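You operate a simulated robot arm through the tools that you are given. There is no shell and no other tool. Be economical: measure what you need, move in short steps, check, and stop when the job is done.

You run a simulated two-armed robot. Do the job below in one go: nothing can be reset, and whatever is moved stays where it is left.

## Task
Switch the cream box off, hold the gold arc down, unplug it and then clamp it.
Fine: black plug in the black holder; push the black slider across, then tighten the blue and the orange thumb screw.

Only the result counts: the job must be done as asked and must still hold three seconds after the hand-in. Knocking over, shifting, dropping, spilling or breaking anything else fails it.

## Robot
Two 7-joint arms with fingered hands on one trunk, on a base that drives. Base frame: it is fixed to the floor where the robot stands at the start and does not move with it; the origin is under the middle of the robot, x ahead of it, y to its left, z up; the surface under the hand at the start is at about z = 799. Lengths are in mm, angles in rad, forces in N, time in s.
The left shoulder is at the start at [161, 125, 1153], the right one opposite. With the tool pointing down near the work surface each hand reaches from about 100 to 920 mm from the robot's upright axis, wherever it stands, measured 20 degrees to its own side. Places, roughly: black holder [500, 300, 800]; black slider [500, -100, 800]; blue thumb screw [500, 0, 800]; gold arc (69x36x4 cm) [700, 200, 800]; green switch [500, 200, 800]; orange thumb screw [600, 500, 800]. Payload 3.7 kg a hand.
Tool frame (each hand has its own): the origin (TCP) lies between the finger pads and is the grasp point; the fingertips stand 25 mm ahead of it; z points along the fingers, y is the line along which they close. Largest opening 88 mm; the body of the gripper starts 29 mm behind the TCP. The gripper is a hand of 5 fingers: y runs from the thumb to the fingers, the wrist lies at [-13, -97, -162] in the tool frame.
Orientation is that of the tool frame in the base frame, as [roll, pitch, yaw] about the fixed x, y, z axes, in that order (R = Rz(yaw) Ry(pitch) Rx(roll)). With the fingers straight down and the wrist toward the robot, the tool's x, y and z point along [0, 1, 0], [1, 0, 0] and [0, 0, -1] of the base frame.

## Interface
- The arms move only by the tool step_arm. It takes "left_commands", "right_commands" or both (then of equal length, played together; a hand with none holds still); each is a list of rows, each a list of 6 numbers: the shift along the tool's x, y, z in units of 20 mm (1.0 is 20 mm), then the turn, a rotation vector about the tool's x, y, z in units of 5 degrees (1.0 is 5 degrees). In form: [[x, y, z, rx, ry, rz], ...]. A call has 1 to 12 rows; each row shifts and turns the commanded pose from where the row before left it, along the tool's axes as they then stand. A call with a number of a shift or a turn outside -1 to 1 is refused whole. Each row takes 0.2 s and may step no farther than 50 mm and 0.15 rad from the row before; otherwise, the whole call is refused. Where a pose cannot be reached the arm comes as near as it can. A force on the tool above 40 N (or 10 N above the force at the start of the call, whichever is more), or a blocked arm, ends the call early, and 0.2 s more pass. In this call time passes only in rows, and 0.2 s behind the last. The reply holds the time, the measured pose of the TCP, the force on the tool along the base axes, the opening and the grip force, in the units named above and with some noise, with the torque about the TCP (base axes, N m) and any sound that the robot's microphone picked up.
- Cameras (640 x 400 px; columns grow to the right, rows downward): "scene" is now at [246.4, 47.7, 1288.8]; the picture's right is [0.50, -0.87, 0.00], its down [-0.52, -0.30, -0.80] and it looks along [0.70, 0.40, -0.60] (base axes); focal length 214 px, centre (320, 200). "left" rides on the left gripper at [-59, -79, -105] in its tool frame; the picture's right is [-0.73, -0.32, 0.61], its down [0.62, -0.68, 0.38] and it looks along [0.29, 0.66, 0.70] (tool axes); focal length 234 px, centre (320, 200). "right" rides on the right gripper at [59, -79, -105] in its tool frame; the picture's right is [-0.73, 0.32, -0.61], its down [-0.62, -0.68, 0.38] and it looks along [-0.29, 0.66, 0.70] (tool axes); focal length 234 px, centre (320, 200). There is no depth. A picture from a camera that has moved, and an enlarged one, comes with that camera's place and axes in the base frame and with its lens. The place of the scene camera against the robot may be out by one fixed shift of up to 12 mm in any direction.
- snapshot(camera): a new picture of that camera. The clock stands still meanwhile.
- lift_body(by): slides the trunk up (or, below 0, down) by that many mm; the arms and the scene camera ride with it, the base frame stays. It gives what a move gives, with no picture.
- base_move(legs): drives the robot by 1 to 6 legs, each [ahead, left, turn to the left] in mm, mm and rad, along the robot's own axes; the way and the turn of a leg run together, so that a leg with both is an arc; at most 1500 mm and 3.142 rad a leg. The arms and the cameras ride along, it lands a little off, and it stops where it bumps. It gives what a move gives.
- set_fingers(index, middle, ring, little, thumb_bend, thumb_turn, hand): sets how far each is bent, from 0 (flat) to 100 (curled in); at 30 the hand is open as for a grip, at 70 the pads meet at the TCP. One left out holds its place. A second passes; each finger stops where it meets its share of the squeeze, and holds until it gets a number again. It is the only way to open and close the hand. It gives what a move gives, with no picture; readings hold the bend of each and the force on index, middle, ring, little, thumb and palm. thumb_turn goes from beside the hand (0) to across from the fingers (100), as for a grip.
- head_to(pan, tilt): turns the head with the scene camera to pan (to the left, within 1.396 rad either way) and tilt (down, from -0.506 to 1.204), counted from straight ahead of the robot. It gives what a move gives.
- zoom(camera, box): a new picture of the part [left, top, right, bottom] of that camera's present view, enlarged. The clock stands still meanwhile.
- job_done(): hands the job in; it is judged then, once.

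Work in short steps. Places have to be worked out from the pictures, the camera data and where the tool is seen: move nearer, look again, correct. Check each grasp and each placing, and mend what went wrong. You have 120 turns and 88 pictures in all, those below and enlarged ones among them. Open the grippers and draw the arms clear of the work before you hand the job in, unless the task says otherwise; then end with one line.

The tools are called after "Emit:" as a command line: name --argument value ..., lists and objects as JSON in quotes. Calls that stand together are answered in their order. step_arm: Moves the arms, as the interface text tells. Its arguments: {"type":"object","properties":{"left_commands":{"type":"array"},"right_commands":{"type":"array"}},"required":[]} The other tools are called the same way: lift_body (by) slides the trunk up or down; set_fingers (index, middle, ring, little, thumb_bend, thumb_turn, hand) moves the fingers one by one; base_move (legs) drives the base; head_to (pan, tilt) turns the head that bears the scene camera; snapshot (camera) takes a picture; zoom (camera, box) takes an enlarged picture of a part of a camera's view; job_done () hands the job in.

At the start:

```text
time: 0.0
left_tcp_pos: [417.0, 424.2, 1166.3]
left_orientation: [3.141, 0.001, 1.57]
left_force: [1.1, 0.2, 0.2]
left_ft_torque: [-0.01, -0.02, -0.03]
left_finger_gap: 87.4
left_grasp_force: 0.0
left_shape: jaw
left_bend: [30.0, 30.0, 30.0, 30.0, 30.0, 98.0]
left_finger forces: [0.0, 0.0, 0.0, 0.1, 0.1, 0.1]
right_tcp_pos: [501.8, -11.5, 1114.3]
right_orientation: [-3.141, 0.0, 1.571]
right_force: [-0.6, -0.3, -1.4]
right_ft_torque: [0.01, 0.02, -0.04]
right_finger_gap: 87.7
right_grasp_force: 0.0
right_shape: jaw
right_bend: [30.0, 30.0, 30.0, 30.0, 30.0, 98.0]
right_finger forces: [0.0, 0.1, 0.0, 0.1, 0.0, 0.1]
trunk travel left (down, up): [-175.0, 240.0]
robot x, y, heading: [-2.2, 2.1, 0.001]
head pan, tilt: [0.52, 0.642]
```

scene: 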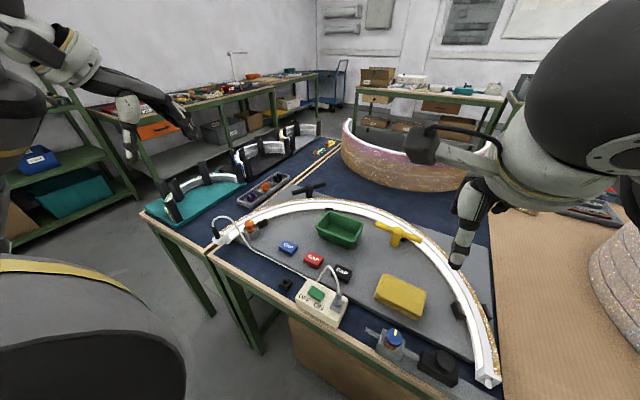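
right: 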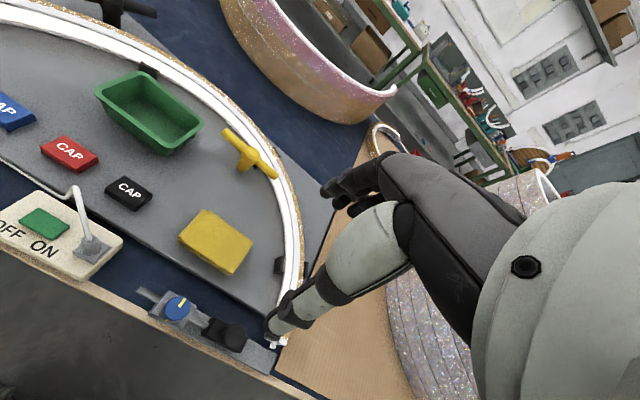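
left: 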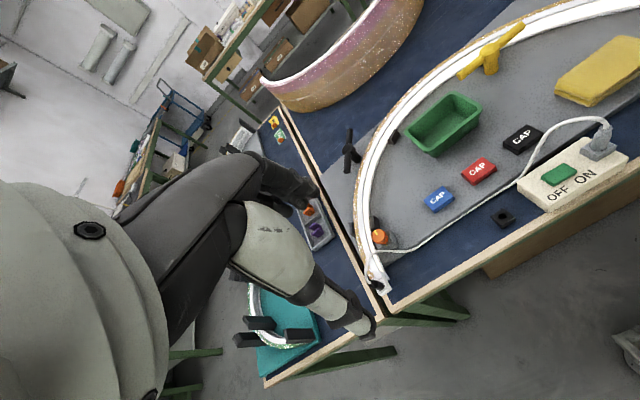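

I start by looking closely at the workbench from the scene camera.

Emit:
zoom --camera "scene" --box '[260, 250, 400, 338]'

Emit:
zoom --camera "scene" --box '[360, 290, 520, 390]'

Emit:
zoom --camera "scene" --box '[190, 170, 350, 270]'

```text
4.55 times, centred on (330, 294) of scene
camera zoom: at [246.4, 47.7, 1288.8], right [0.5, -0.87, 0.0], down [-0.52, -0.3, -0.8], along [0.7, 0.4, -0.6], focal length 975 px, centre (274, -227)
```

zoom: 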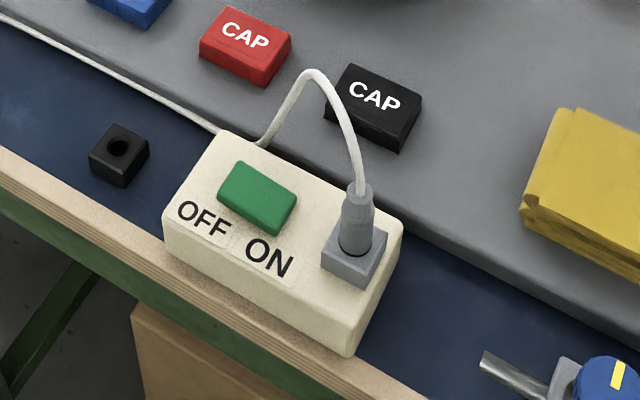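

```text
4.00 times, centred on (440, 340) of scene
camera zoom: at [246.4, 47.7, 1288.8], right [0.5, -0.87, 0.0], down [-0.52, -0.3, -0.8], along [0.7, 0.4, -0.6], focal length 858 px, centre (-160, -360)
```

zoom: 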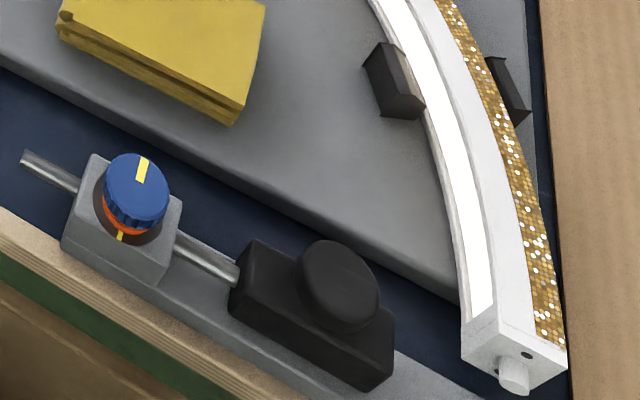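

```text
4.00 times, centred on (270, 220) of scene
camera zoom: at [246.4, 47.7, 1288.8], right [0.5, -0.87, 0.0], down [-0.52, -0.3, -0.8], along [0.7, 0.4, -0.6], focal length 858 px, centre (520, 120)
```

zoom: 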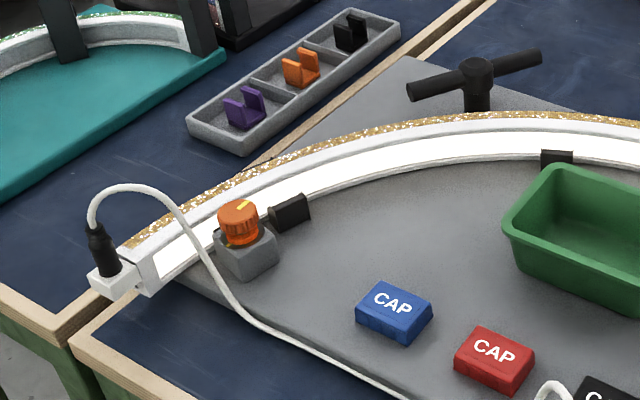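

I'll shape the left hand for poking with the index finger and bring it over the cream box for a closer look. The left index is on the -y side, so the rest of the hand stays clear of the grey plug.

Emit:
set_fingers --hand "left" --index 65 --middle 100 --ring 100 --little 100 --thumb_bend 30 --thumb_turn 0

Emit:
step_arm --left_commands '[[-0.9, 0.2, 0.6, 0, 0, 0], [-0.9, 0.2, 0.6, 0, 0, 0], [-0.9, 0.2, 0.6, 0, 0, 0], [-0.9, 0.2, 0.6, 0, 0, 0], [-0.9, 0.2, 0.6, 0, 0, 0], [-0.9, 0.2, 0.6, 0, 0, 0], [-0.9, 0.2, 0.6, 0, 0, 0], [-0.9, 0.2, 0.6, 0, 0, 0], [-0.9, 0.2, 0.6, 0, 0, 0], [-0.9, 0.2, 0.6, 0, 0, 0]]'

Emit:
snapshot --camera "left"

Emit:
snapshot --camera "scene"

```text
time: 1.0
left_tcp_pos: [416.7, 424.4, 1167.1]
left_orientation: [-3.141, 0.0, 1.571]
left_force: [-0.2, -0.2, 0.4]
left_ft_torque: [0.0, -0.02, 0.02]
left_finger_gap: 102.3
left_grasp_force: 0.1
left_shape: fingers
left_bend: [65.0, 100.0, 100.0, 100.0, 30.0, 0.0]
left_finger forces: [0.1, 0.1, 0.1, 0.0, 0.0, 0.1]
right_tcp_pos: [502.3, -11.5, 1112.8]
right_orientation: [-3.141, 0.0, 1.572]
right_force: [-1.0, -0.5, -0.5]
right_ft_torque: [0.0, -0.01, 0.01]
right_finger_gap: 87.6
right_grasp_force: 0.1
right_shape: jaw
right_bend: [30.0, 30.0, 30.0, 30.0, 30.0, 98.0]
right_finger forces: [0.0, 0.0, 0.1, 0.0, 0.1, 0.0]
trunk travel left (down, up): [-175.0, 240.0]
robot x, y, heading: [-3.5, -0.2, -0.0]
head pan, tilt: [0.52, 0.642]
```

```text
time: 3.2
left_tcp_pos: [491.9, 260.8, 1061.8]
left_orientation: [-3.138, 0.001, 1.57]
left_force: [-0.3, 0.3, -1.3]
left_ft_torque: [-0.02, 0.01, -0.03]
left_finger_gap: 102.3
left_grasp_force: 0.0
left_shape: fingers
left_bend: [65.0, 100.0, 100.0, 100.0, 30.0, 0.0]
left_finger forces: [0.0, 0.0, 0.0, 0.0, 0.0, 0.0]
left hand out of reach, approached as far as the arm can: row 6, 7, 8, 9, 10
right_tcp_pos: [502.0, -12.9, 1113.2]
right_orientation: [-3.14, 0.0, 1.571]
right_force: [0.5, -0.2, 0.2]
right_ft_torque: [0.0, -0.02, 0.01]
right_finger_gap: 87.6
right_grasp_force: 0.0
right_shape: jaw
right_bend: [30.0, 30.0, 30.0, 30.0, 30.0, 98.0]
right_finger forces: [0.1, 0.0, 0.1, 0.0, 0.0, 0.0]
trunk travel left (down, up): [-175.0, 240.0]
robot x, y, heading: [1.4, 2.6, 0.001]
head pan, tilt: [0.52, 0.642]
```

```text
81 pictures are left
camera left: at [412.9, 200.3, 1165.1], right [-0.33, -0.73, -0.61], down [-0.68, 0.62, -0.38], along [0.65, 0.29, -0.7], focal length 234 px, centre (320, 200)
```

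left: 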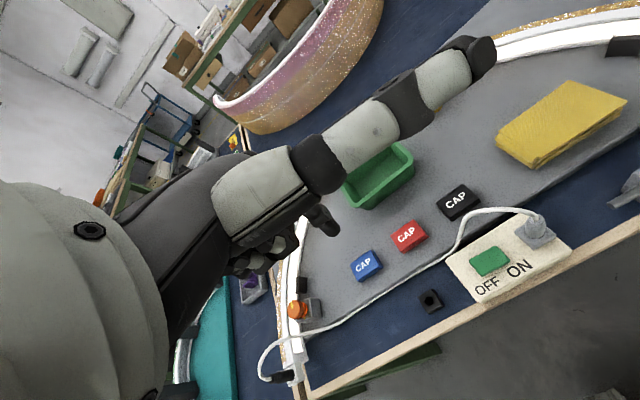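

```text
80 pictures are left
camera scene: at [246.8, 47.0, 1288.7], right [0.5, -0.87, 0.0], down [-0.52, -0.3, -0.8], along [0.69, 0.4, -0.6], focal length 214 px, centre (320, 200)
```

scene: 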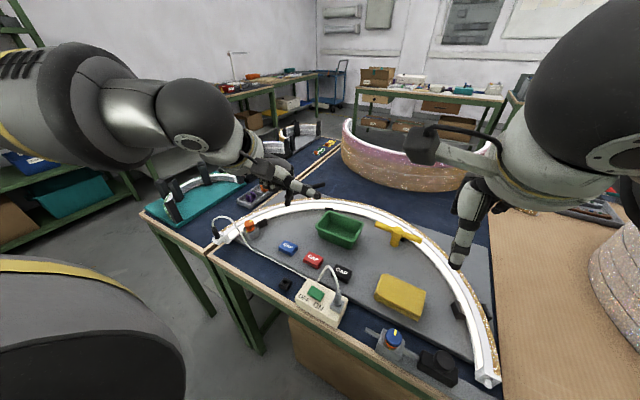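

The thumb sticks out to the side and would hit the cable, so I'll close it against the index to make a beak. Then I'll go down toward a height that can be reached.

Emit:
set_fingers --hand "left" --index 70 --thumb_bend 70 --thumb_turn 98

Emit:
step_arm --left_commands '[[0, 0, 1, 0, 0, 0], [0, 0, 1, 0, 0, 0], [0, 0, 1, 0, 0, 0], [0, 0, 1, 0, 0, 0], [0, 0, 1, 0, 0, 0], [-0.5, -0.2, 0.5, 0, 0, 0]]'

Emit:
snapshot --camera "left"

Emit:
snapshot --camera "scene"

```text
time: 4.2
left_tcp_pos: [490.9, 262.1, 1060.5]
left_orientation: [-3.14, 0.0, 1.57]
left_force: [-0.8, -1.6, -0.7]
left_ft_torque: [0.0, 0.0, 0.0]
left_finger_gap: 0.3
left_grasp_force: 0.0
left_shape: fingers
left_bend: [70.0, 100.0, 100.0, 100.0, 70.0, 100.0]
left_finger forces: [0.0, 0.0, 0.0, 0.1, 0.1, 0.0]
right_tcp_pos: [503.1, -11.8, 1113.5]
right_orientation: [-3.14, 0.0, 1.571]
right_force: [-0.5, 0.2, 0.0]
right_ft_torque: [-0.01, -0.02, 0.01]
right_finger_gap: 87.7
right_grasp_force: 0.0
right_shape: jaw
right_bend: [30.0, 30.0, 30.0, 30.0, 30.0, 98.0]
right_finger forces: [0.0, 0.1, 0.1, 0.0, 0.0, 0.1]
trunk travel left (down, up): [-175.0, 240.0]
robot x, y, heading: [-1.5, -0.0, 0.001]
head pan, tilt: [0.52, 0.642]
```

```text
time: 5.6
left_tcp_pos: [500.9, 254.5, 952.7]
left_orientation: [-3.139, 0.0, 1.57]
left_force: [0.5, -0.1, 0.4]
left_ft_torque: [-0.02, 0.01, 0.0]
left_finger_gap: 0.2
left_grasp_force: 0.0
left_shape: fingers
left_bend: [70.0, 100.0, 100.0, 100.0, 70.0, 100.0]
left_finger forces: [0.1, 0.0, 0.0, 0.0, 0.1, 0.0]
left hand out of reach, approached as far as the arm can: row 1, 3, 6
right_tcp_pos: [503.2, -12.1, 1114.0]
right_orientation: [-3.14, 0.0, 1.569]
right_force: [-0.4, 0.3, -0.1]
right_ft_torque: [0.01, -0.03, 0.03]
right_finger_gap: 87.7
right_grasp_force: 0.1
right_shape: jaw
right_bend: [30.0, 30.0, 30.0, 30.0, 30.0, 98.0]
right_finger forces: [0.1, 0.0, 0.0, 0.0, 0.0, 0.1]
trunk travel left (down, up): [-175.0, 240.0]
robot x, y, heading: [2.8, -3.9, 0.002]
head pan, tilt: [0.52, 0.642]
```

```text
79 pictures are left
camera left: at [422.3, 194.1, 1056.6], right [-0.32, -0.73, -0.61], down [-0.68, 0.62, -0.38], along [0.66, 0.29, -0.7], focal length 234 px, centre (320, 200)
```

left: 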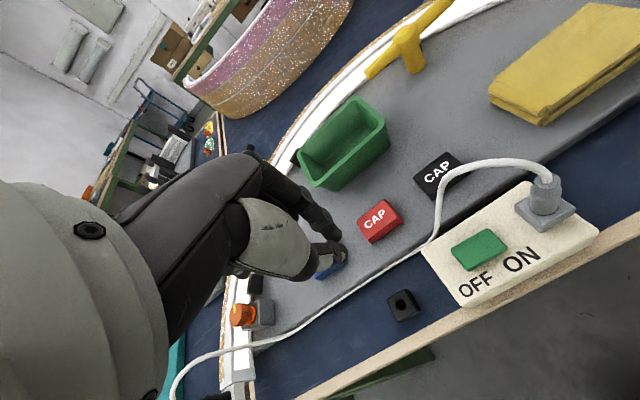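

```text
78 pictures are left
camera scene: at [246.8, 47.4, 1288.7], right [0.5, -0.87, 0.0], down [-0.52, -0.3, -0.8], along [0.69, 0.4, -0.6], focal length 214 px, centre (320, 200)
```

scene: 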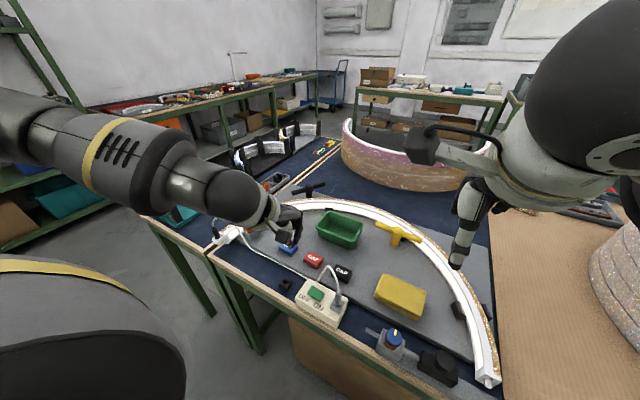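

From the left camera I put the switch near (477,181) and the holder near (478,262). The arm seems folded at its limit near the body, so I'll raise the trunk to give it room, then move again.

Emit:
lift_body --by 150

Emit:
step_arm --left_commands '[[0, 0, 1, 0, 0, 0], [0, 0, 1, 0, 0, 0], [0, 0, 1, 0, 0, 0], [0, 0, 1, 0, 0, 0], [0, 0, 1, 0, 0, 0], [0, 0, 1, 0, 0, 0], [0, 0, 1, 0, 0, 0], [-1, -0.2, 0, 0, 0, 0], [-1, -0.3, 0, 0, 0, 0], [-1, -0.3, 0, 0, 0, 0]]'

Emit:
snapshot --camera "left"

```text
time: 7.3
left_tcp_pos: [502.4, 256.7, 1101.8]
left_orientation: [-3.14, 0.0, 1.571]
left_force: [0.0, -0.9, 0.2]
left_ft_torque: [0.01, -0.01, 0.03]
left_finger_gap: 0.0
left_grasp_force: 0.1
left_shape: fingers
left_bend: [70.0, 100.0, 100.0, 100.0, 70.0, 100.0]
left_finger forces: [0.1, 0.0, 0.0, 0.1, 0.1, 0.1]
right_tcp_pos: [502.5, -11.6, 1263.1]
right_orientation: [-3.139, 0.0, 1.573]
right_force: [0.1, 0.4, 0.8]
right_ft_torque: [-0.01, 0.03, -0.01]
right_finger_gap: 87.6
right_grasp_force: 0.1
right_shape: jaw
right_bend: [30.0, 30.0, 30.0, 30.0, 30.0, 98.0]
right_finger forces: [0.1, 0.0, 0.0, 0.0, 0.1, 0.0]
trunk travel left (down, up): [-325.0, 90.0]
robot x, y, heading: [1.9, -6.4, -0.002]
head pan, tilt: [0.52, 0.642]
```

```text
time: 9.6
left_tcp_pos: [483.9, 197.8, 966.8]
left_orientation: [3.141, 0.0, 1.569]
left_force: [-0.5, -0.5, 0.2]
left_ft_torque: [0.0, -0.02, 0.01]
left_finger_gap: 0.0
left_grasp_force: 0.1
left_shape: fingers
left_bend: [70.0, 100.0, 100.0, 100.0, 70.0, 100.0]
left_finger forces: [0.1, 0.0, 0.0, 0.0, 0.0, 0.0]
left hand out of reach, approached as far as the arm can: row 10
right_tcp_pos: [501.1, -13.3, 1263.8]
right_orientation: [3.141, 0.0, 1.57]
right_force: [0.0, 0.4, -0.1]
right_ft_torque: [0.02, 0.02, 0.0]
right_finger_gap: 87.6
right_grasp_force: 0.1
right_shape: jaw
right_bend: [30.0, 30.0, 30.0, 30.0, 30.0, 98.0]
right_finger forces: [0.1, 0.0, 0.0, 0.0, 0.1, 0.1]
trunk travel left (down, up): [-325.0, 90.0]
robot x, y, heading: [-3.5, 3.6, 0.001]
head pan, tilt: [0.52, 0.642]
```

```text
77 pictures are left
camera left: at [405.1, 137.5, 1070.5], right [-0.32, -0.73, -0.61], down [-0.68, 0.62, -0.38], along [0.66, 0.29, -0.7], focal length 234 px, centre (320, 200)
```

left: 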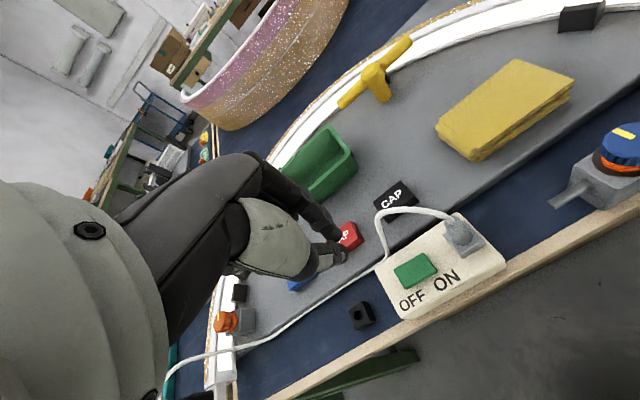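

Triangulating from two left-camera views puts the switch at about (483,180,819), with the OFF end toward +y near (487,191). I'll come down over it and stop about 20 mm above.

Emit:
step_arm --left_commands '[[-0.3, 0.1, 1, 0, 0, 0], [0, 0, 1, 0, 0, 0], [0, 0, 1, 0, 0, 0], [0, 0, 1, 0, 0, 0], [0, 0, 0.8, 0, 0, 0]]'

Emit:
snapshot --camera "left"

Emit:
zoom --camera "scene" --box '[240, 180, 400, 280]'

```text
time: 10.8
left_tcp_pos: [474.3, 231.9, 946.1]
left_orientation: [-3.141, -0.001, 1.572]
left_force: [0.1, -0.7, 0.8]
left_ft_torque: [-0.03, -0.02, 0.03]
left_finger_gap: 0.1
left_grasp_force: 0.0
left_shape: fingers
left_bend: [70.0, 100.0, 100.0, 100.0, 70.0, 100.0]
left_finger forces: [0.0, 0.0, 0.0, 0.0, 0.0, 0.1]
left hand out of reach, approached as far as the arm can: row 1, 2, 3, 4, 5
right_tcp_pos: [501.2, -11.0, 1264.0]
right_orientation: [-3.141, -0.001, 1.571]
right_force: [0.4, -0.2, -0.4]
right_ft_torque: [-0.02, -0.03, -0.03]
right_finger_gap: 87.8
right_grasp_force: 0.0
right_shape: jaw
right_bend: [30.0, 30.0, 30.0, 30.0, 30.0, 98.0]
right_finger forces: [0.0, 0.0, 0.0, 0.0, 0.0, 0.0]
trunk travel left (down, up): [-325.0, 90.0]
robot x, y, heading: [-3.9, 3.7, -0.002]
head pan, tilt: [0.52, 0.642]
```

```text
76 pictures are left
camera left: at [394.8, 171.8, 1050.5], right [-0.32, -0.73, -0.61], down [-0.68, 0.62, -0.38], along [0.66, 0.29, -0.7], focal length 234 px, centre (320, 200)
```

left: 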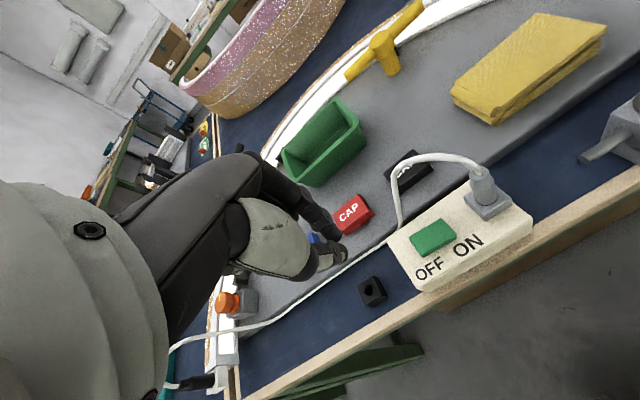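

```text
4.00 times, centred on (320, 230) of scene
camera zoom: at [119.4, 47.8, 1446.2], right [0.5, -0.87, 0.0], down [-0.52, -0.3, -0.8], along [0.7, 0.4, -0.6], focal length 858 px, centre (320, 80)
```

zoom: 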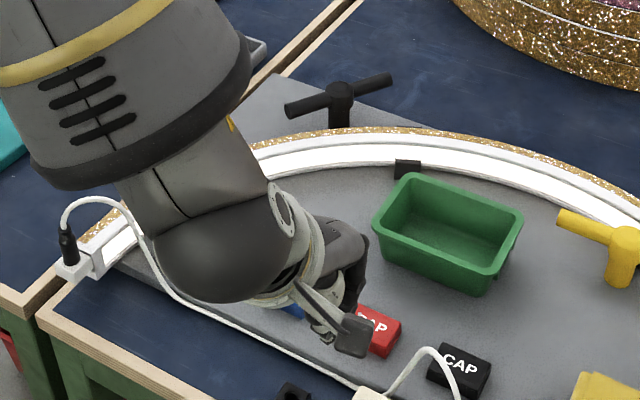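

The arm stalls with the wrist pointing straight at the robot. A left hand is more natural pointing inward, so I'll turn it 30° clockwise seen from above.

Emit:
step_arm --left_commands '[[0, 0, -0.2, 0, 0, 1], [0, 0, 0, 0, 0, 1], [0, 0, 0, 0, 0, 1], [0, 0, 0, 0, 0, 1], [0, 0, 0, 0, 0, 1], [0, 0, 0, 0, 0, 1]]'

```text
time: 12.2
left_tcp_pos: [472.4, 231.9, 951.0]
left_orientation: [3.141, -0.001, 1.047]
left_force: [-0.8, 1.2, -0.3]
left_ft_torque: [0.01, 0.01, -0.01]
left_finger_gap: 0.0
left_grasp_force: 0.0
left_shape: fingers
left_bend: [70.0, 100.0, 100.0, 100.0, 70.0, 100.0]
left_finger forces: [0.0, 0.1, 0.0, 0.1, 0.1, 0.0]
right_tcp_pos: [502.3, -11.0, 1263.8]
right_orientation: [-3.141, -0.001, 1.571]
right_force: [-0.1, 0.7, -0.6]
right_ft_torque: [-0.01, 0.0, 0.03]
right_finger_gap: 87.9
right_grasp_force: 0.1
right_shape: jaw
right_bend: [30.0, 30.0, 30.0, 30.0, 30.0, 98.0]
right_finger forces: [0.1, 0.0, 0.0, 0.0, 0.0, 0.0]
trunk travel left (down, up): [-325.0, 90.0]
robot x, y, heading: [1.7, 3.3, 0.001]
head pan, tilt: [0.52, 0.642]
```

Emit:
step_arm --left_commands '[[-0.35, 0.42, 0.5, 0, 0, 0], [-0.35, 0.42, 0.6, 0, 0, 0], [-0.35, 0.42, 0.8, 0, 0, 0], [-0.35, 0.42, 0.9, 0, 0, 0], [0, 0, 0.9, 0, 0, 0]]'

Emit:
snapshot --camera "left"

```text
time: 13.3
left_tcp_pos: [474.7, 216.0, 937.3]
left_orientation: [3.141, -0.001, 1.046]
left_force: [0.5, 0.4, 0.2]
left_ft_torque: [0.01, 0.0, -0.01]
left_finger_gap: 0.0
left_grasp_force: 0.0
left_shape: fingers
left_bend: [70.0, 100.0, 100.0, 100.0, 70.0, 100.0]
left_finger forces: [0.1, 0.0, 0.1, 0.0, 0.0, 0.1]
left hand out of reach, approached as far as the arm can: row 2, 3, 4, 5
right_tcp_pos: [502.7, -11.3, 1263.6]
right_orientation: [3.141, -0.001, 1.573]
right_force: [0.2, 0.2, -0.4]
right_ft_torque: [-0.03, 0.0, 0.0]
right_finger_gap: 87.9
right_grasp_force: 0.2
right_shape: jaw
right_bend: [30.0, 30.0, 30.0, 30.0, 30.0, 98.0]
right_finger forces: [0.0, 0.1, 0.0, 0.1, 0.0, 0.0]
trunk travel left (down, up): [-325.0, 90.0]
robot x, y, heading: [0.2, -2.2, 0.001]
head pan, tilt: [0.52, 0.642]
```

```text
74 pictures are left
camera left: at [377.0, 202.8, 1042.4], right [-0.64, -0.47, -0.61], down [-0.28, 0.88, -0.38], along [0.71, -0.08, -0.7], focal length 234 px, centre (320, 200)
```

left: 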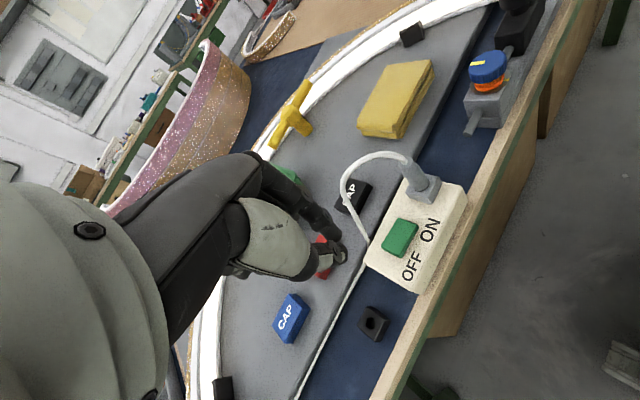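

The arm seems stuck in a poor elbow posture. I'll move the hand back outward and slightly up, then go down there, where there is room, and come inward low.

Emit:
step_arm --left_commands '[[0.87, -0.5, -0.5, 0, 0, 0], [0.87, -0.5, -0.5, 0, 0, 0], [0.87, -0.5, -0.5, 0, 0, 0], [0.87, -0.5, -0.2, 0, 0, 0], [0.87, -0.5, 0, 0, 0, 0], [0.87, -0.5, 0, 0, 0, 0], [0.87, -0.5, 0, 0, 0, 0], [0.87, -0.5, 0, 0, 0, 0], [0.87, -0.5, 0, 0, 0, 0], [0, 0, 0.5, 0, 0, 0], [0, 0, 0.5, 0, 0, 0], [0, 0, 0.5, 0, 0, 0]]'

Emit:
snapshot --camera "scene"

```text
time: 15.9
left_tcp_pos: [474.1, 397.4, 942.5]
left_orientation: [-3.141, 0.0, 1.047]
left_force: [-0.2, -0.4, 0.3]
left_ft_torque: [-0.01, 0.03, 0.03]
left_finger_gap: 0.2
left_grasp_force: 0.0
left_shape: fingers
left_bend: [70.0, 100.0, 100.0, 100.0, 70.0, 100.0]
left_finger forces: [0.0, 0.1, 0.0, 0.0, 0.1, 0.0]
right_tcp_pos: [502.7, -11.6, 1263.3]
right_orientation: [-3.14, 0.001, 1.571]
right_force: [-0.6, 0.3, -0.2]
right_ft_torque: [0.0, -0.02, 0.01]
right_finger_gap: 87.7
right_grasp_force: 0.1
right_shape: jaw
right_bend: [30.0, 30.0, 30.0, 30.0, 30.0, 98.0]
right_finger forces: [0.0, 0.1, 0.0, 0.1, 0.1, 0.0]
trunk travel left (down, up): [-325.0, 90.0]
robot x, y, heading: [-1.3, 1.9, -0.001]
head pan, tilt: [0.52, 0.642]
```

```text
73 pictures are left
camera scene: at [119.5, 47.9, 1446.1], right [0.5, -0.87, 0.0], down [-0.52, -0.3, -0.8], along [0.69, 0.4, -0.6], focal length 214 px, centre (320, 200)
```

scene: 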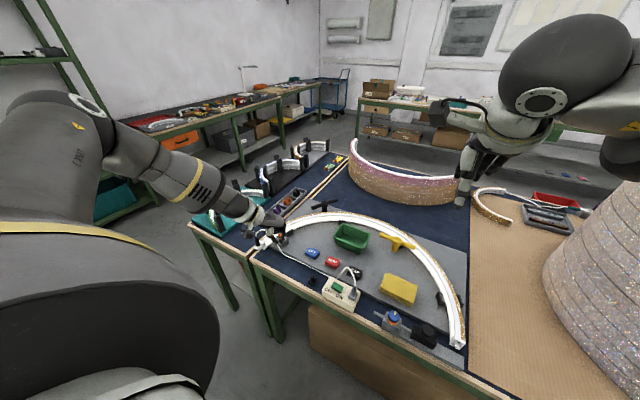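

No reach complaint out here. I'll go down to about z=880 and then slide inward toward the switch.

Emit:
step_arm --left_commands '[[0, 0, 0.8, 0, 0, 0], [0, 0, 0.8, 0, 0, 0], [0, 0, 0.8, 0, 0, 0], [0, 0, 0.5, 0, 0, 0], [-0.8, 0.55, 0, 0, 0, 0], [-0.8, 0.5, 0, 0, 0, 0], [-0.8, 0.5, 0, 0, 0, 0], [-0.8, 0.5, 0, 0, 0, 0], [-0.8, 0.5, 0, 0, 0, 0], [-0.8, 0.5, 0, 0, 0, 0]]'

```text
time: 18.1
left_tcp_pos: [475.0, 286.2, 922.8]
left_orientation: [-3.141, 0.0, 1.049]
left_force: [-0.5, -0.3, 0.1]
left_ft_torque: [0.0, -0.02, 0.01]
left_finger_gap: 0.0
left_grasp_force: 0.0
left_shape: fingers
left_bend: [70.0, 100.0, 100.0, 100.0, 70.0, 100.0]
left_finger forces: [0.0, 0.0, 0.0, 0.0, 0.0, 0.0]
left hand out of reach, approached as far as the arm can: row 1, 2, 3, 4, 5
right_tcp_pos: [502.8, -13.0, 1263.5]
right_orientation: [-3.14, 0.0, 1.57]
right_force: [0.1, -0.5, -0.5]
right_ft_torque: [0.02, 0.04, 0.0]
right_finger_gap: 87.9
right_grasp_force: 0.1
right_shape: jaw
right_bend: [30.0, 30.0, 30.0, 30.0, 30.0, 98.0]
right_finger forces: [0.0, 0.0, 0.1, 0.0, 0.0, 0.1]
trunk travel left (down, up): [-325.0, 90.0]
robot x, y, heading: [-2.2, 2.6, -0.002]
head pan, tilt: [0.52, 0.642]
```

Going down is limited because the trunk is up and the shoulders have moved back. I'll raise the left hand, lower the trunk to nominal and drive back 130 mm, which should put the work in mid-reach.

Emit:
step_arm --left_commands '[[0, 0, -1, 0, 0, 0], [0, 0, -1, 0, 0, 0], [0, 0, -1, 0, 0, 0], [0, 0, -1, 0, 0, 0], [0, 0, -1, 0, 0, 0], [0, 0, -1, 0, 0, 0], [0, 0, -1, 0, 0, 0], [0, 0, -1, 0, 0, 0]]'

Emit:
base_move --legs '[[-130, 0, 0]]'

Emit:
lift_body --by -150

Emit:
step_arm --left_commands '[[0, 0, 0.5, 0, 0, 0], [0, 0, 0.5, 0, 0, 0], [0, 0, 0.5, 0, 0, 0], [-0.8, 0.5, 0, 0, 0, 0], [-0.8, 0.5, 0, 0, 0, 0], [-0.8, 0.5, 0, 0, 0, 0]]'

Emit:
snapshot --camera "left"

```text
time: 19.9
left_tcp_pos: [474.5, 287.4, 1083.6]
left_orientation: [3.141, 0.001, 1.048]
left_force: [-1.1, 0.0, 0.7]
left_ft_torque: [-0.03, 0.0, 0.0]
left_finger_gap: 0.0
left_grasp_force: 0.0
left_shape: fingers
left_bend: [70.0, 100.0, 100.0, 100.0, 70.0, 100.0]
left_finger forces: [0.1, 0.0, 0.1, 0.0, 0.0, 0.0]
right_tcp_pos: [502.3, -11.7, 1264.6]
right_orientation: [3.141, 0.001, 1.57]
right_force: [-0.1, -0.2, 0.4]
right_ft_torque: [-0.01, 0.05, -0.01]
right_finger_gap: 87.9
right_grasp_force: 0.0
right_shape: jaw
right_bend: [30.0, 30.0, 30.0, 30.0, 30.0, 98.0]
right_finger forces: [0.0, 0.0, 0.0, 0.0, 0.1, 0.1]
trunk travel left (down, up): [-325.0, 90.0]
robot x, y, heading: [1.1, 2.3, 0.003]
head pan, tilt: [0.52, 0.642]
```

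```text
time: 21.2
left_tcp_pos: [348.0, 288.9, 1084.6]
left_orientation: [3.141, 0.001, 1.048]
left_force: [-0.2, 0.1, 0.3]
left_ft_torque: [0.02, -0.02, 0.02]
left_finger_gap: 0.0
left_grasp_force: 0.0
left_shape: fingers
left_bend: [70.0, 100.0, 100.0, 100.0, 70.0, 100.0]
left_finger forces: [0.1, 0.0, 0.0, 0.1, 0.0, 0.0]
right_tcp_pos: [376.7, -10.8, 1263.3]
right_orientation: [3.141, -0.001, 1.574]
right_force: [-0.6, -0.4, 0.9]
right_ft_torque: [0.04, -0.02, 0.03]
right_finger_gap: 87.7
right_grasp_force: 0.0
right_shape: jaw
right_bend: [30.0, 30.0, 30.0, 30.0, 30.0, 98.0]
right_finger forces: [0.1, 0.0, 0.0, 0.0, 0.0, 0.1]
trunk travel left (down, up): [-325.0, 90.0]
robot x, y, heading: [-124.7, -0.2, 0.005]
head pan, tilt: [0.52, 0.642]
```

```text
time: 23.0
left_tcp_pos: [347.4, 288.7, 934.0]
left_orientation: [3.14, -0.001, 1.049]
left_force: [-0.1, 0.1, -0.1]
left_ft_torque: [-0.05, -0.01, 0.0]
left_finger_gap: 0.0
left_grasp_force: 0.0
left_shape: fingers
left_bend: [70.0, 100.0, 100.0, 100.0, 70.0, 100.0]
left_finger forces: [0.1, 0.0, 0.0, 0.0, 0.1, 0.0]
right_tcp_pos: [375.6, -9.8, 1115.0]
right_orientation: [3.141, -0.002, 1.572]
right_force: [-0.5, -0.7, 0.6]
right_ft_torque: [0.0, -0.05, -0.03]
right_finger_gap: 87.7
right_grasp_force: 0.1
right_shape: jaw
right_bend: [30.0, 30.0, 30.0, 30.0, 30.0, 98.0]
right_finger forces: [0.1, 0.0, 0.0, 0.0, 0.0, 0.0]
trunk travel left (down, up): [-175.0, 240.0]
robot x, y, heading: [-128.0, -1.8, 0.002]
head pan, tilt: [0.52, 0.642]
```

```text
time: 24.4
left_tcp_pos: [350.8, 233.5, 900.2]
left_orientation: [3.14, 0.001, 1.049]
left_force: [0.4, 0.1, 0.3]
left_ft_torque: [-0.03, -0.01, 0.01]
left_finger_gap: 0.0
left_grasp_force: 0.1
left_shape: fingers
left_bend: [70.0, 100.0, 100.0, 100.0, 70.0, 100.0]
left_finger forces: [0.0, 0.1, 0.0, 0.0, 0.0, 0.0]
right_tcp_pos: [376.7, -10.2, 1113.4]
right_orientation: [-3.14, 0.0, 1.573]
right_force: [-0.3, -0.4, -0.7]
right_ft_torque: [0.04, -0.02, 0.0]
right_finger_gap: 87.9
right_grasp_force: 0.1
right_shape: jaw
right_bend: [30.0, 30.0, 30.0, 30.0, 30.0, 98.0]
right_finger forces: [0.0, 0.1, 0.0, 0.1, 0.0, 0.1]
trunk travel left (down, up): [-175.0, 240.0]
robot x, y, heading: [-124.0, -2.3, 0.002]
head pan, tilt: [0.52, 0.642]
```

```text
72 pictures are left
camera left: at [253.9, 219.8, 1004.8], right [-0.64, -0.47, -0.61], down [-0.28, 0.88, -0.38], along [0.71, -0.08, -0.7], focal length 234 px, centre (320, 200)
```

left: 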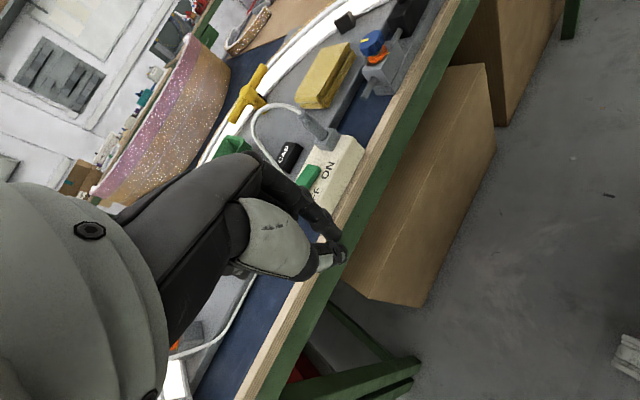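

That works. Next I move ahead over the OFF side of the switch at z≈900.

Emit:
step_arm --left_commands '[[0.226, 0.99, 0, 0, 0, 0], [0.226, 0.99, 0, 0, 0, 0], [0.226, 0.99, 0, 0, 0, 0], [0.226, 0.99, 0, 0, 0, 0], [0.226, 0.99, 0, 0, 0, 0], [0.226, 0.99, 0, 0, 0, 0], [0.226, 0.99, 0, 0, 0, 0]]'

Emit:
snapshot --camera "left"

Emit:
snapshot --camera "scene"

```text
time: 26.0
left_tcp_pos: [484.6, 223.5, 895.5]
left_orientation: [3.139, 0.006, 1.044]
left_force: [0.1, -0.7, 0.1]
left_ft_torque: [-0.01, -0.02, -0.01]
left_finger_gap: 0.1
left_grasp_force: 0.1
left_shape: fingers
left_bend: [70.0, 100.0, 100.0, 100.0, 70.0, 100.0]
left_finger forces: [0.0, 0.0, 0.0, 0.0, 0.0, 0.0]
left hand out of reach, approached as far as the arm can: row 4, 5, 6, 7
right_tcp_pos: [377.5, -10.2, 1113.4]
right_orientation: [-3.141, 0.002, 1.572]
right_force: [-0.4, -0.6, 0.0]
right_ft_torque: [0.02, 0.0, -0.01]
right_finger_gap: 87.6
right_grasp_force: 0.0
right_shape: jaw
right_bend: [30.0, 30.0, 30.0, 30.0, 30.0, 98.0]
right_finger forces: [0.1, 0.1, 0.0, 0.0, 0.0, 0.0]
trunk travel left (down, up): [-175.0, 240.0]
robot x, y, heading: [-127.8, -3.6, 0.002]
head pan, tilt: [0.52, 0.642]
```

```text
71 pictures are left
camera left: at [386.5, 209.7, 999.8], right [-0.64, -0.47, -0.6], down [-0.28, 0.88, -0.39], along [0.71, -0.08, -0.69], focal length 234 px, centre (320, 200)
```

left: 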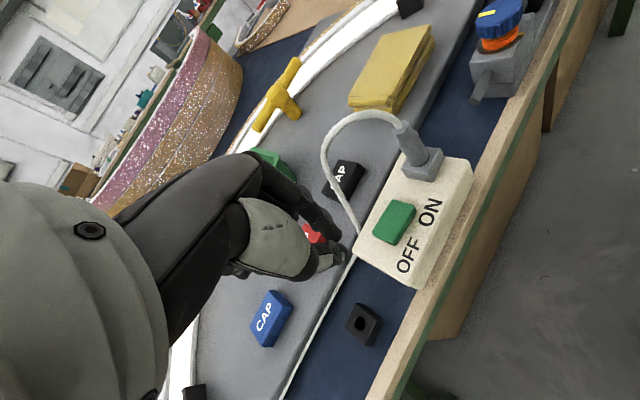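

```text
70 pictures are left
camera scene: at [121.1, 48.2, 1288.6], right [0.5, -0.87, 0.0], down [-0.52, -0.3, -0.8], along [0.69, 0.4, -0.6], focal length 214 px, centre (320, 200)
```

scene: 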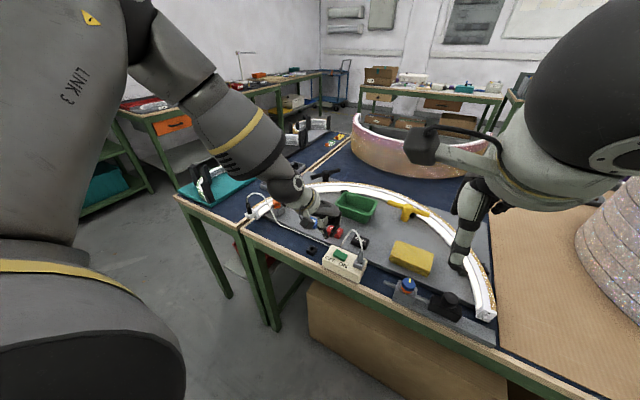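

The arm won't go further to the right, so I'll lift the hand and drive the base 120 mm to the right. Then the switch lies more to the left arm's own side.

Emit:
step_arm --left_commands '[[0, 0, -1, 0, 0, 0], [0, 0, -1, 0, 0, 0], [0, 0, -1, 0, 0, 0], [0, 0, -1, 0, 0, 0], [0, 0, -1, 0, 0, 0], [0.8, -0.4, -0.5, 0, 0, 0], [0.8, -0.4, 0, 0, 0, 0], [0.8, -0.4, 0, 0, 0, 0]]'

Emit:
base_move --legs '[[0, -130, 0]]'

```text
time: 27.8
left_tcp_pos: [484.0, 294.6, 1003.9]
left_orientation: [3.141, -0.001, 1.05]
left_force: [-0.1, 0.2, -1.4]
left_ft_torque: [-0.03, 0.0, 0.03]
left_finger_gap: 0.0
left_grasp_force: 0.0
left_shape: fingers
left_bend: [70.0, 100.0, 100.0, 100.0, 70.0, 100.0]
left_finger forces: [0.0, 0.1, 0.1, 0.0, 0.1, 0.1]
left hand out of reach, approached as far as the arm can: row 2, 3, 5
right_tcp_pos: [377.9, -10.5, 1113.9]
right_orientation: [-3.14, 0.0, 1.572]
right_force: [0.2, 0.3, -0.1]
right_ft_torque: [-0.02, -0.03, 0.01]
right_finger_gap: 87.6
right_grasp_force: 0.0
right_shape: jaw
right_bend: [30.0, 30.0, 30.0, 30.0, 30.0, 98.0]
right_finger forces: [0.0, 0.0, 0.1, 0.0, 0.1, 0.1]
trunk travel left (down, up): [-175.0, 240.0]
robot x, y, heading: [-126.0, -4.3, 0.001]
head pan, tilt: [0.52, 0.642]
```

```text
time: 29.6
left_tcp_pos: [483.6, 162.1, 1004.3]
left_orientation: [3.141, 0.001, 1.05]
left_force: [0.2, -0.2, 0.5]
left_ft_torque: [-0.03, 0.0, 0.04]
left_finger_gap: 0.1
left_grasp_force: 0.1
left_shape: fingers
left_bend: [70.0, 100.0, 100.0, 100.0, 70.0, 100.0]
left_finger forces: [0.1, 0.1, 0.0, 0.0, 0.0, 0.0]
right_tcp_pos: [377.2, -143.2, 1113.3]
right_orientation: [-3.14, 0.001, 1.572]
right_force: [-0.1, 0.4, -0.8]
right_ft_torque: [0.03, -0.01, -0.03]
right_finger_gap: 87.7
right_grasp_force: 0.1
right_shape: jaw
right_bend: [30.0, 30.0, 30.0, 30.0, 30.0, 98.0]
right_finger forces: [0.1, 0.1, 0.0, 0.1, 0.0, 0.0]
trunk travel left (down, up): [-175.0, 240.0]
robot x, y, heading: [-127.7, -130.1, 0.002]
head pan, tilt: [0.52, 0.642]
```

Emit:
step_arm --left_commands '[[0.67, -0.3, 0, 0, 0, 0], [0.66, -0.3, 0.2, 0, 0, 0], [0, 0, 1, 0, 0, 0], [0, 0, 1, 0, 0, 0], [0, 0, 1, 0, 0, 0], [0, 0, 1, 0, 0, 0], [0, 0, 1, 0, 0, 0], [0, 0, 1, 0, 0, 0]]'

Emit:
snapshot --camera "left"

Emit:
zoom --camera "scene" --box '[220, 180, 380, 280]'

```text
time: 31.4
left_tcp_pos: [485.9, 190.5, 881.3]
left_orientation: [-3.142, 0.0, 1.049]
left_force: [0.4, 0.2, -0.4]
left_ft_torque: [0.03, 0.0, -0.02]
left_finger_gap: 0.1
left_grasp_force: 0.0
left_shape: fingers
left_bend: [70.0, 100.0, 100.0, 100.0, 70.0, 100.0]
left_finger forces: [0.1, 0.1, 0.0, 0.0, 0.0, 0.0]
right_tcp_pos: [377.8, -142.2, 1112.7]
right_orientation: [-3.142, 0.0, 1.572]
right_force: [-0.3, -0.1, 0.1]
right_ft_torque: [-0.03, 0.01, 0.03]
right_finger_gap: 87.6
right_grasp_force: 0.0
right_shape: jaw
right_bend: [30.0, 30.0, 30.0, 30.0, 30.0, 98.0]
right_finger forces: [0.0, 0.0, 0.0, 0.1, 0.0, 0.0]
trunk travel left (down, up): [-175.0, 240.0]
robot x, y, heading: [-124.3, -130.4, 0.001]
head pan, tilt: [0.52, 0.642]
```

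```text
69 pictures are left
camera left: at [388.1, 176.8, 983.8], right [-0.64, -0.47, -0.61], down [-0.28, 0.88, -0.38], along [0.71, -0.08, -0.7], focal length 234 px, centre (320, 200)
```

left: 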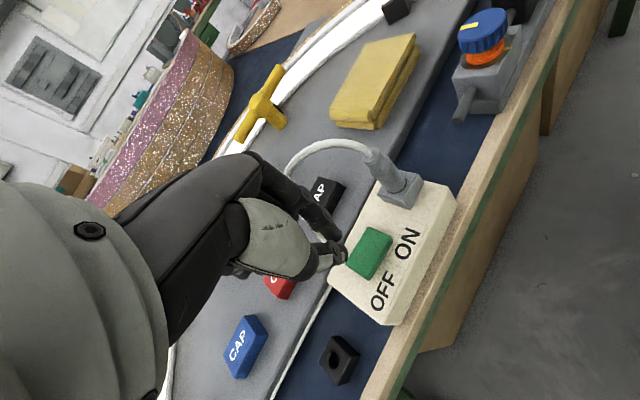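

```text
4.00 times, centred on (300, 230) of scene
camera zoom: at [121.3, -83.6, 1288.6], right [0.5, -0.87, 0.0], down [-0.52, -0.3, -0.8], along [0.69, 0.4, -0.6], focal length 858 px, centre (400, 80)
```

zoom: 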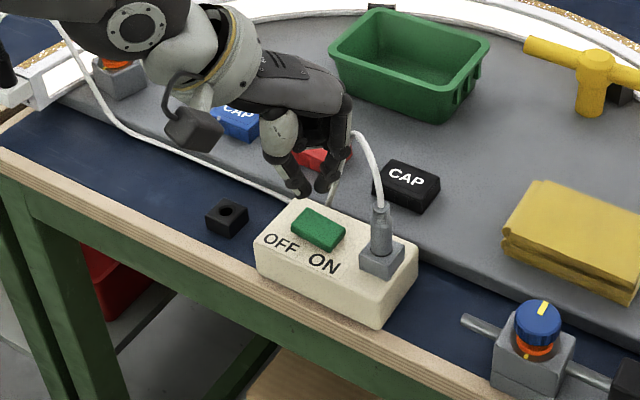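

The OFF end is at about (480,190). I shift 5 mm and press down in small steps.

Emit:
step_arm --left_commands '[[-0.12, -0.21, 0.5, 0, 0, 0], [0, 0, 0.5, 0, 0, 0], [0, 0, 0.4, 0, 0, 0], [0, 0, 0.3, 0, 0, 0], [0, 0, 0.2, 0, 0, 0], [0, 0, 0.2, 0, 0, 0], [0, 0, 0.2, 0, 0, 0]]'

Emit:
snapshot --camera "left"

```text
time: 32.7
left_tcp_pos: [487.9, 190.1, 853.9]
left_orientation: [3.115, -0.01, 1.047]
left_force: [-4.6, 3.5, 28.5]
left_ft_torque: [0.15, 0.49, -0.01]
left_finger_gap: 0.0
left_grasp_force: 14.5
left_shape: fingers
left_bend: [70.0, 100.0, 100.0, 100.0, 70.0, 100.0]
left_finger forces: [4.3, 0.0, 0.0, 0.1, 24.7, 0.0]
right_tcp_pos: [374.6, -142.7, 1114.7]
right_orientation: [3.141, -0.001, 1.574]
right_force: [-0.2, 0.8, 0.6]
right_ft_torque: [0.01, -0.02, 0.01]
right_finger_gap: 87.5
right_grasp_force: 0.1
right_shape: jaw
right_bend: [30.0, 30.0, 30.0, 30.0, 30.0, 98.0]
right_finger forces: [0.0, 0.0, 0.1, 0.1, 0.0, 0.1]
trunk travel left (down, up): [-175.0, 240.0]
robot x, y, heading: [-121.5, -131.2, -0.001]
head pan, tilt: [0.52, 0.642]
stopped in row 6 (left hand): the force on the tool passed its limit at 44 N (the readings are from after the stop); the commanded pose is now the measured one
```

```text
67 pictures are left
camera left: at [387.3, 176.6, 954.5], right [-0.63, -0.47, -0.62], down [-0.27, 0.88, -0.4], along [0.73, -0.08, -0.68], focal length 234 px, centre (320, 200)
```

left: 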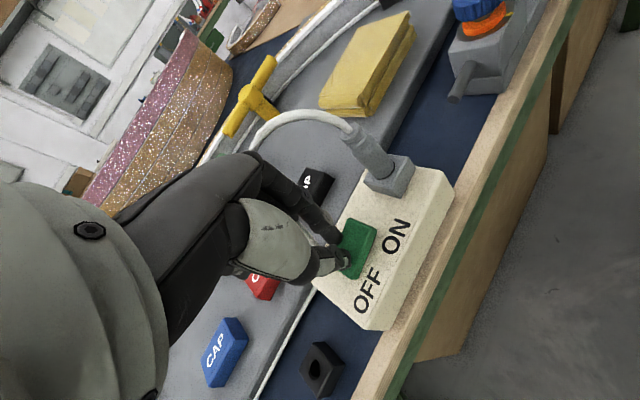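

The arc's light looks out now and the switch has tilted toward OFF. I'll back up and verify.

Emit:
step_arm --left_commands '[[0, 0, -0.5, 0, 0, 0], [0, 0, -1, 0, 0, 0], [0, 0, -1, 0, 0, 0], [0, 0, -1, 0, 0, 0], [0, 0, -1, 0, 0, 0]]'

Emit:
snapshot --camera "scene"

Emit:
zoom --camera "left" --box '[300, 200, 460, 300]'

```text
time: 33.9
left_tcp_pos: [486.1, 192.1, 936.3]
left_orientation: [3.128, -0.004, 1.048]
left_force: [0.0, 0.2, 0.8]
left_ft_torque: [0.0, -0.03, 0.0]
left_finger_gap: 0.1
left_grasp_force: 0.0
left_shape: fingers
left_bend: [70.0, 100.0, 100.0, 100.0, 70.0, 100.0]
left_finger forces: [0.0, 0.1, 0.0, 0.0, 0.0, 0.0]
right_tcp_pos: [376.1, -142.5, 1114.2]
right_orientation: [3.141, 0.0, 1.573]
right_force: [0.3, 0.6, -0.6]
right_ft_torque: [-0.04, -0.01, 0.0]
right_finger_gap: 87.5
right_grasp_force: 0.1
right_shape: jaw
right_bend: [30.0, 30.0, 30.0, 30.0, 30.0, 98.0]
right_finger forces: [0.0, 0.0, 0.1, 0.1, 0.1, 0.0]
trunk travel left (down, up): [-175.0, 240.0]
robot x, y, heading: [-123.6, -131.4, -0.002]
head pan, tilt: [0.52, 0.642]
```

```text
66 pictures are left
camera scene: at [120.6, -83.6, 1288.8], right [0.5, -0.87, 0.0], down [-0.52, -0.3, -0.8], along [0.69, 0.4, -0.6], focal length 214 px, centre (320, 200)
```

scene: 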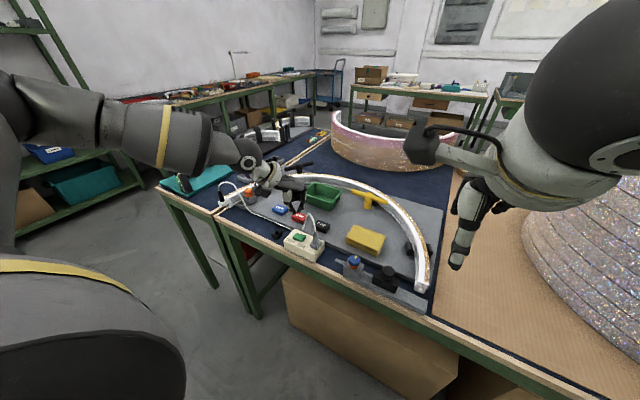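

```text
4.00 times, centred on (380, 250) of left
camera zoom: at [386.3, 178.8, 1038.4], right [-0.63, -0.47, -0.62], down [-0.27, 0.88, -0.39], along [0.72, -0.08, -0.69], focal length 937 px, centre (80, 0)
```

zoom: 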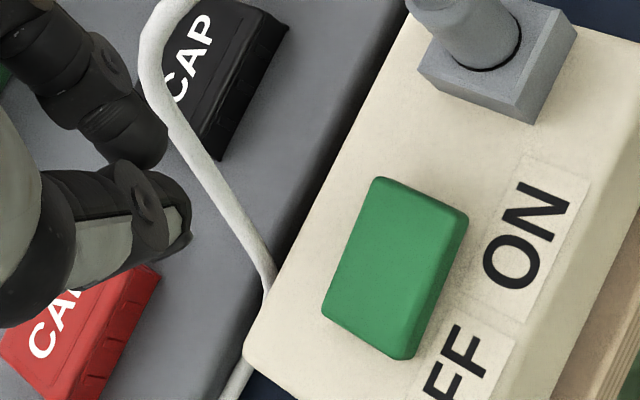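

The light is off and the rocker is at OFF. Next is the plug: I raise the left hand and open it to the grip pose. Then I drive the base left and a bit ahead, so the left hand is near the plug and the right hand can reach the arc beside it.

Emit:
step_arm --left_commands '[[0.3, -0.5, -1, 0, 0, 0], [0.3, -0.5, -1, 0, 0, -1], [0.3, -0.5, -1, 0, 0, -1], [0.3, -0.5, -1, 0, 0, -1], [0.3, -0.5, -1, 0, 0, -1], [0.3, -0.5, -1, 0, 0, -1], [0.3, -0.5, -0.5, 0, 0, -1]]'

Emit:
base_move --legs '[[0, 330, 0], [70, 0, 0]]'

Emit:
set_fingers --hand "left" --index 30 --middle 30 --ring 30 --little 30 --thumb_bend 30 --thumb_turn 98

Emit:
snapshot --camera "left"

Emit:
snapshot --camera "scene"

```text
time: 35.5
left_tcp_pos: [430.6, 256.2, 1064.9]
left_orientation: [3.128, 0.002, 1.575]
left_force: [0.9, 0.1, -0.5]
left_ft_torque: [0.01, -0.01, -0.01]
left_finger_gap: 0.2
left_grasp_force: 0.0
left_shape: fingers
left_bend: [70.0, 100.0, 100.0, 100.0, 70.0, 100.0]
left_finger forces: [0.0, 0.0, 0.0, 0.0, 0.0, 0.0]
right_tcp_pos: [377.1, -142.9, 1114.5]
right_orientation: [-3.142, 0.0, 1.571]
right_force: [0.2, 0.3, -0.6]
right_ft_torque: [0.02, 0.01, 0.02]
right_finger_gap: 87.7
right_grasp_force: 0.1
right_shape: jaw
right_bend: [30.0, 30.0, 30.0, 30.0, 30.0, 98.0]
right_finger forces: [0.1, 0.0, 0.1, 0.0, 0.1, 0.1]
trunk travel left (down, up): [-175.0, 240.0]
robot x, y, heading: [-126.6, -130.4, 0.005]
head pan, tilt: [0.52, 0.642]
```

```text
time: 39.5
left_tcp_pos: [499.1, 576.0, 1065.5]
left_orientation: [3.128, 0.003, 1.572]
left_force: [0.3, -0.5, 0.2]
left_ft_torque: [-0.01, 0.05, 0.0]
left_finger_gap: 0.0
left_grasp_force: 0.0
left_shape: fingers
left_bend: [70.0, 100.0, 100.0, 100.0, 70.0, 100.0]
left_finger forces: [0.0, 0.0, 0.0, 0.1, 0.0, 0.1]
right_tcp_pos: [445.3, 178.6, 1112.9]
right_orientation: [-3.141, 0.0, 1.575]
right_force: [0.4, -0.3, 0.5]
right_ft_torque: [0.01, 0.04, 0.0]
right_finger_gap: 87.9
right_grasp_force: 0.1
right_shape: jaw
right_bend: [30.0, 30.0, 30.0, 30.0, 30.0, 98.0]
right_finger forces: [0.0, 0.0, 0.0, 0.0, 0.1, 0.1]
trunk travel left (down, up): [-175.0, 240.0]
robot x, y, heading: [-55.4, 189.4, -0.002]
head pan, tilt: [0.52, 0.642]
```

```text
time: 40.5
left_tcp_pos: [498.8, 576.0, 1066.6]
left_orientation: [3.128, 0.003, 1.574]
left_force: [0.7, -0.5, 0.9]
left_ft_torque: [0.02, 0.01, -0.01]
left_finger_gap: 84.8
left_grasp_force: 0.0
left_shape: fingers
left_bend: [30.0, 30.0, 30.0, 30.0, 30.0, 96.0]
left_finger forces: [0.1, 0.1, 0.1, 0.0, 0.1, 0.1]
right_tcp_pos: [444.6, 177.3, 1114.2]
right_orientation: [-3.14, 0.001, 1.575]
right_force: [0.0, -0.6, -0.7]
right_ft_torque: [-0.05, -0.03, 0.01]
right_finger_gap: 87.7
right_grasp_force: 0.1
right_shape: jaw
right_bend: [30.0, 30.0, 30.0, 30.0, 30.0, 98.0]
right_finger forces: [0.1, 0.0, 0.0, 0.0, 0.0, 0.0]
trunk travel left (down, up): [-175.0, 240.0]
robot x, y, heading: [-56.7, 191.3, 0.004]
head pan, tilt: [0.52, 0.642]
```

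```text
64 pictures are left
camera left: at [418.4, 515.7, 1168.5], right [-0.31, -0.73, -0.61], down [-0.68, 0.62, -0.4], along [0.67, 0.29, -0.69], focal length 234 px, centre (320, 200)
```

left: 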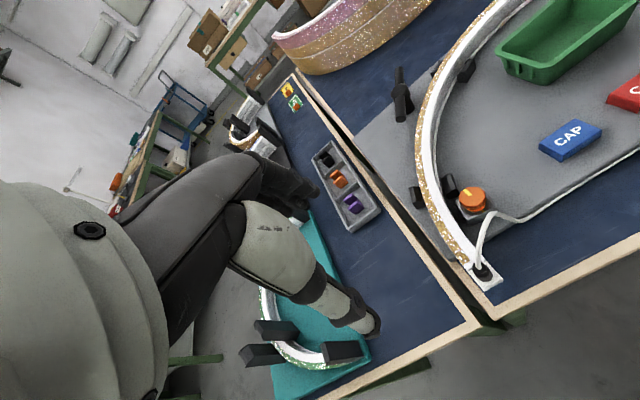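

```text
63 pictures are left
camera scene: at [188.2, 236.8, 1288.8], right [0.5, -0.87, 0.0], down [-0.52, -0.3, -0.8], along [0.69, 0.4, -0.6], focal length 214 px, centre (320, 200)
```

scene: 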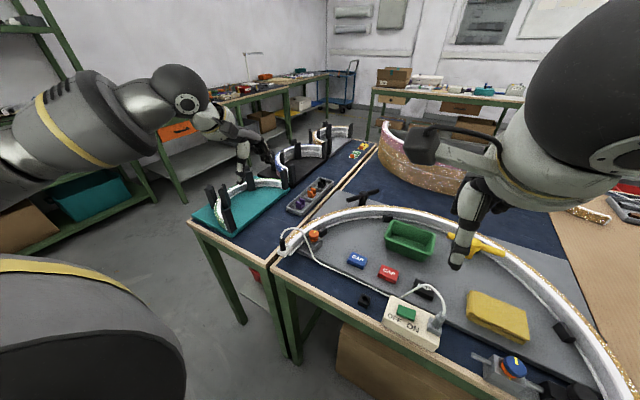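

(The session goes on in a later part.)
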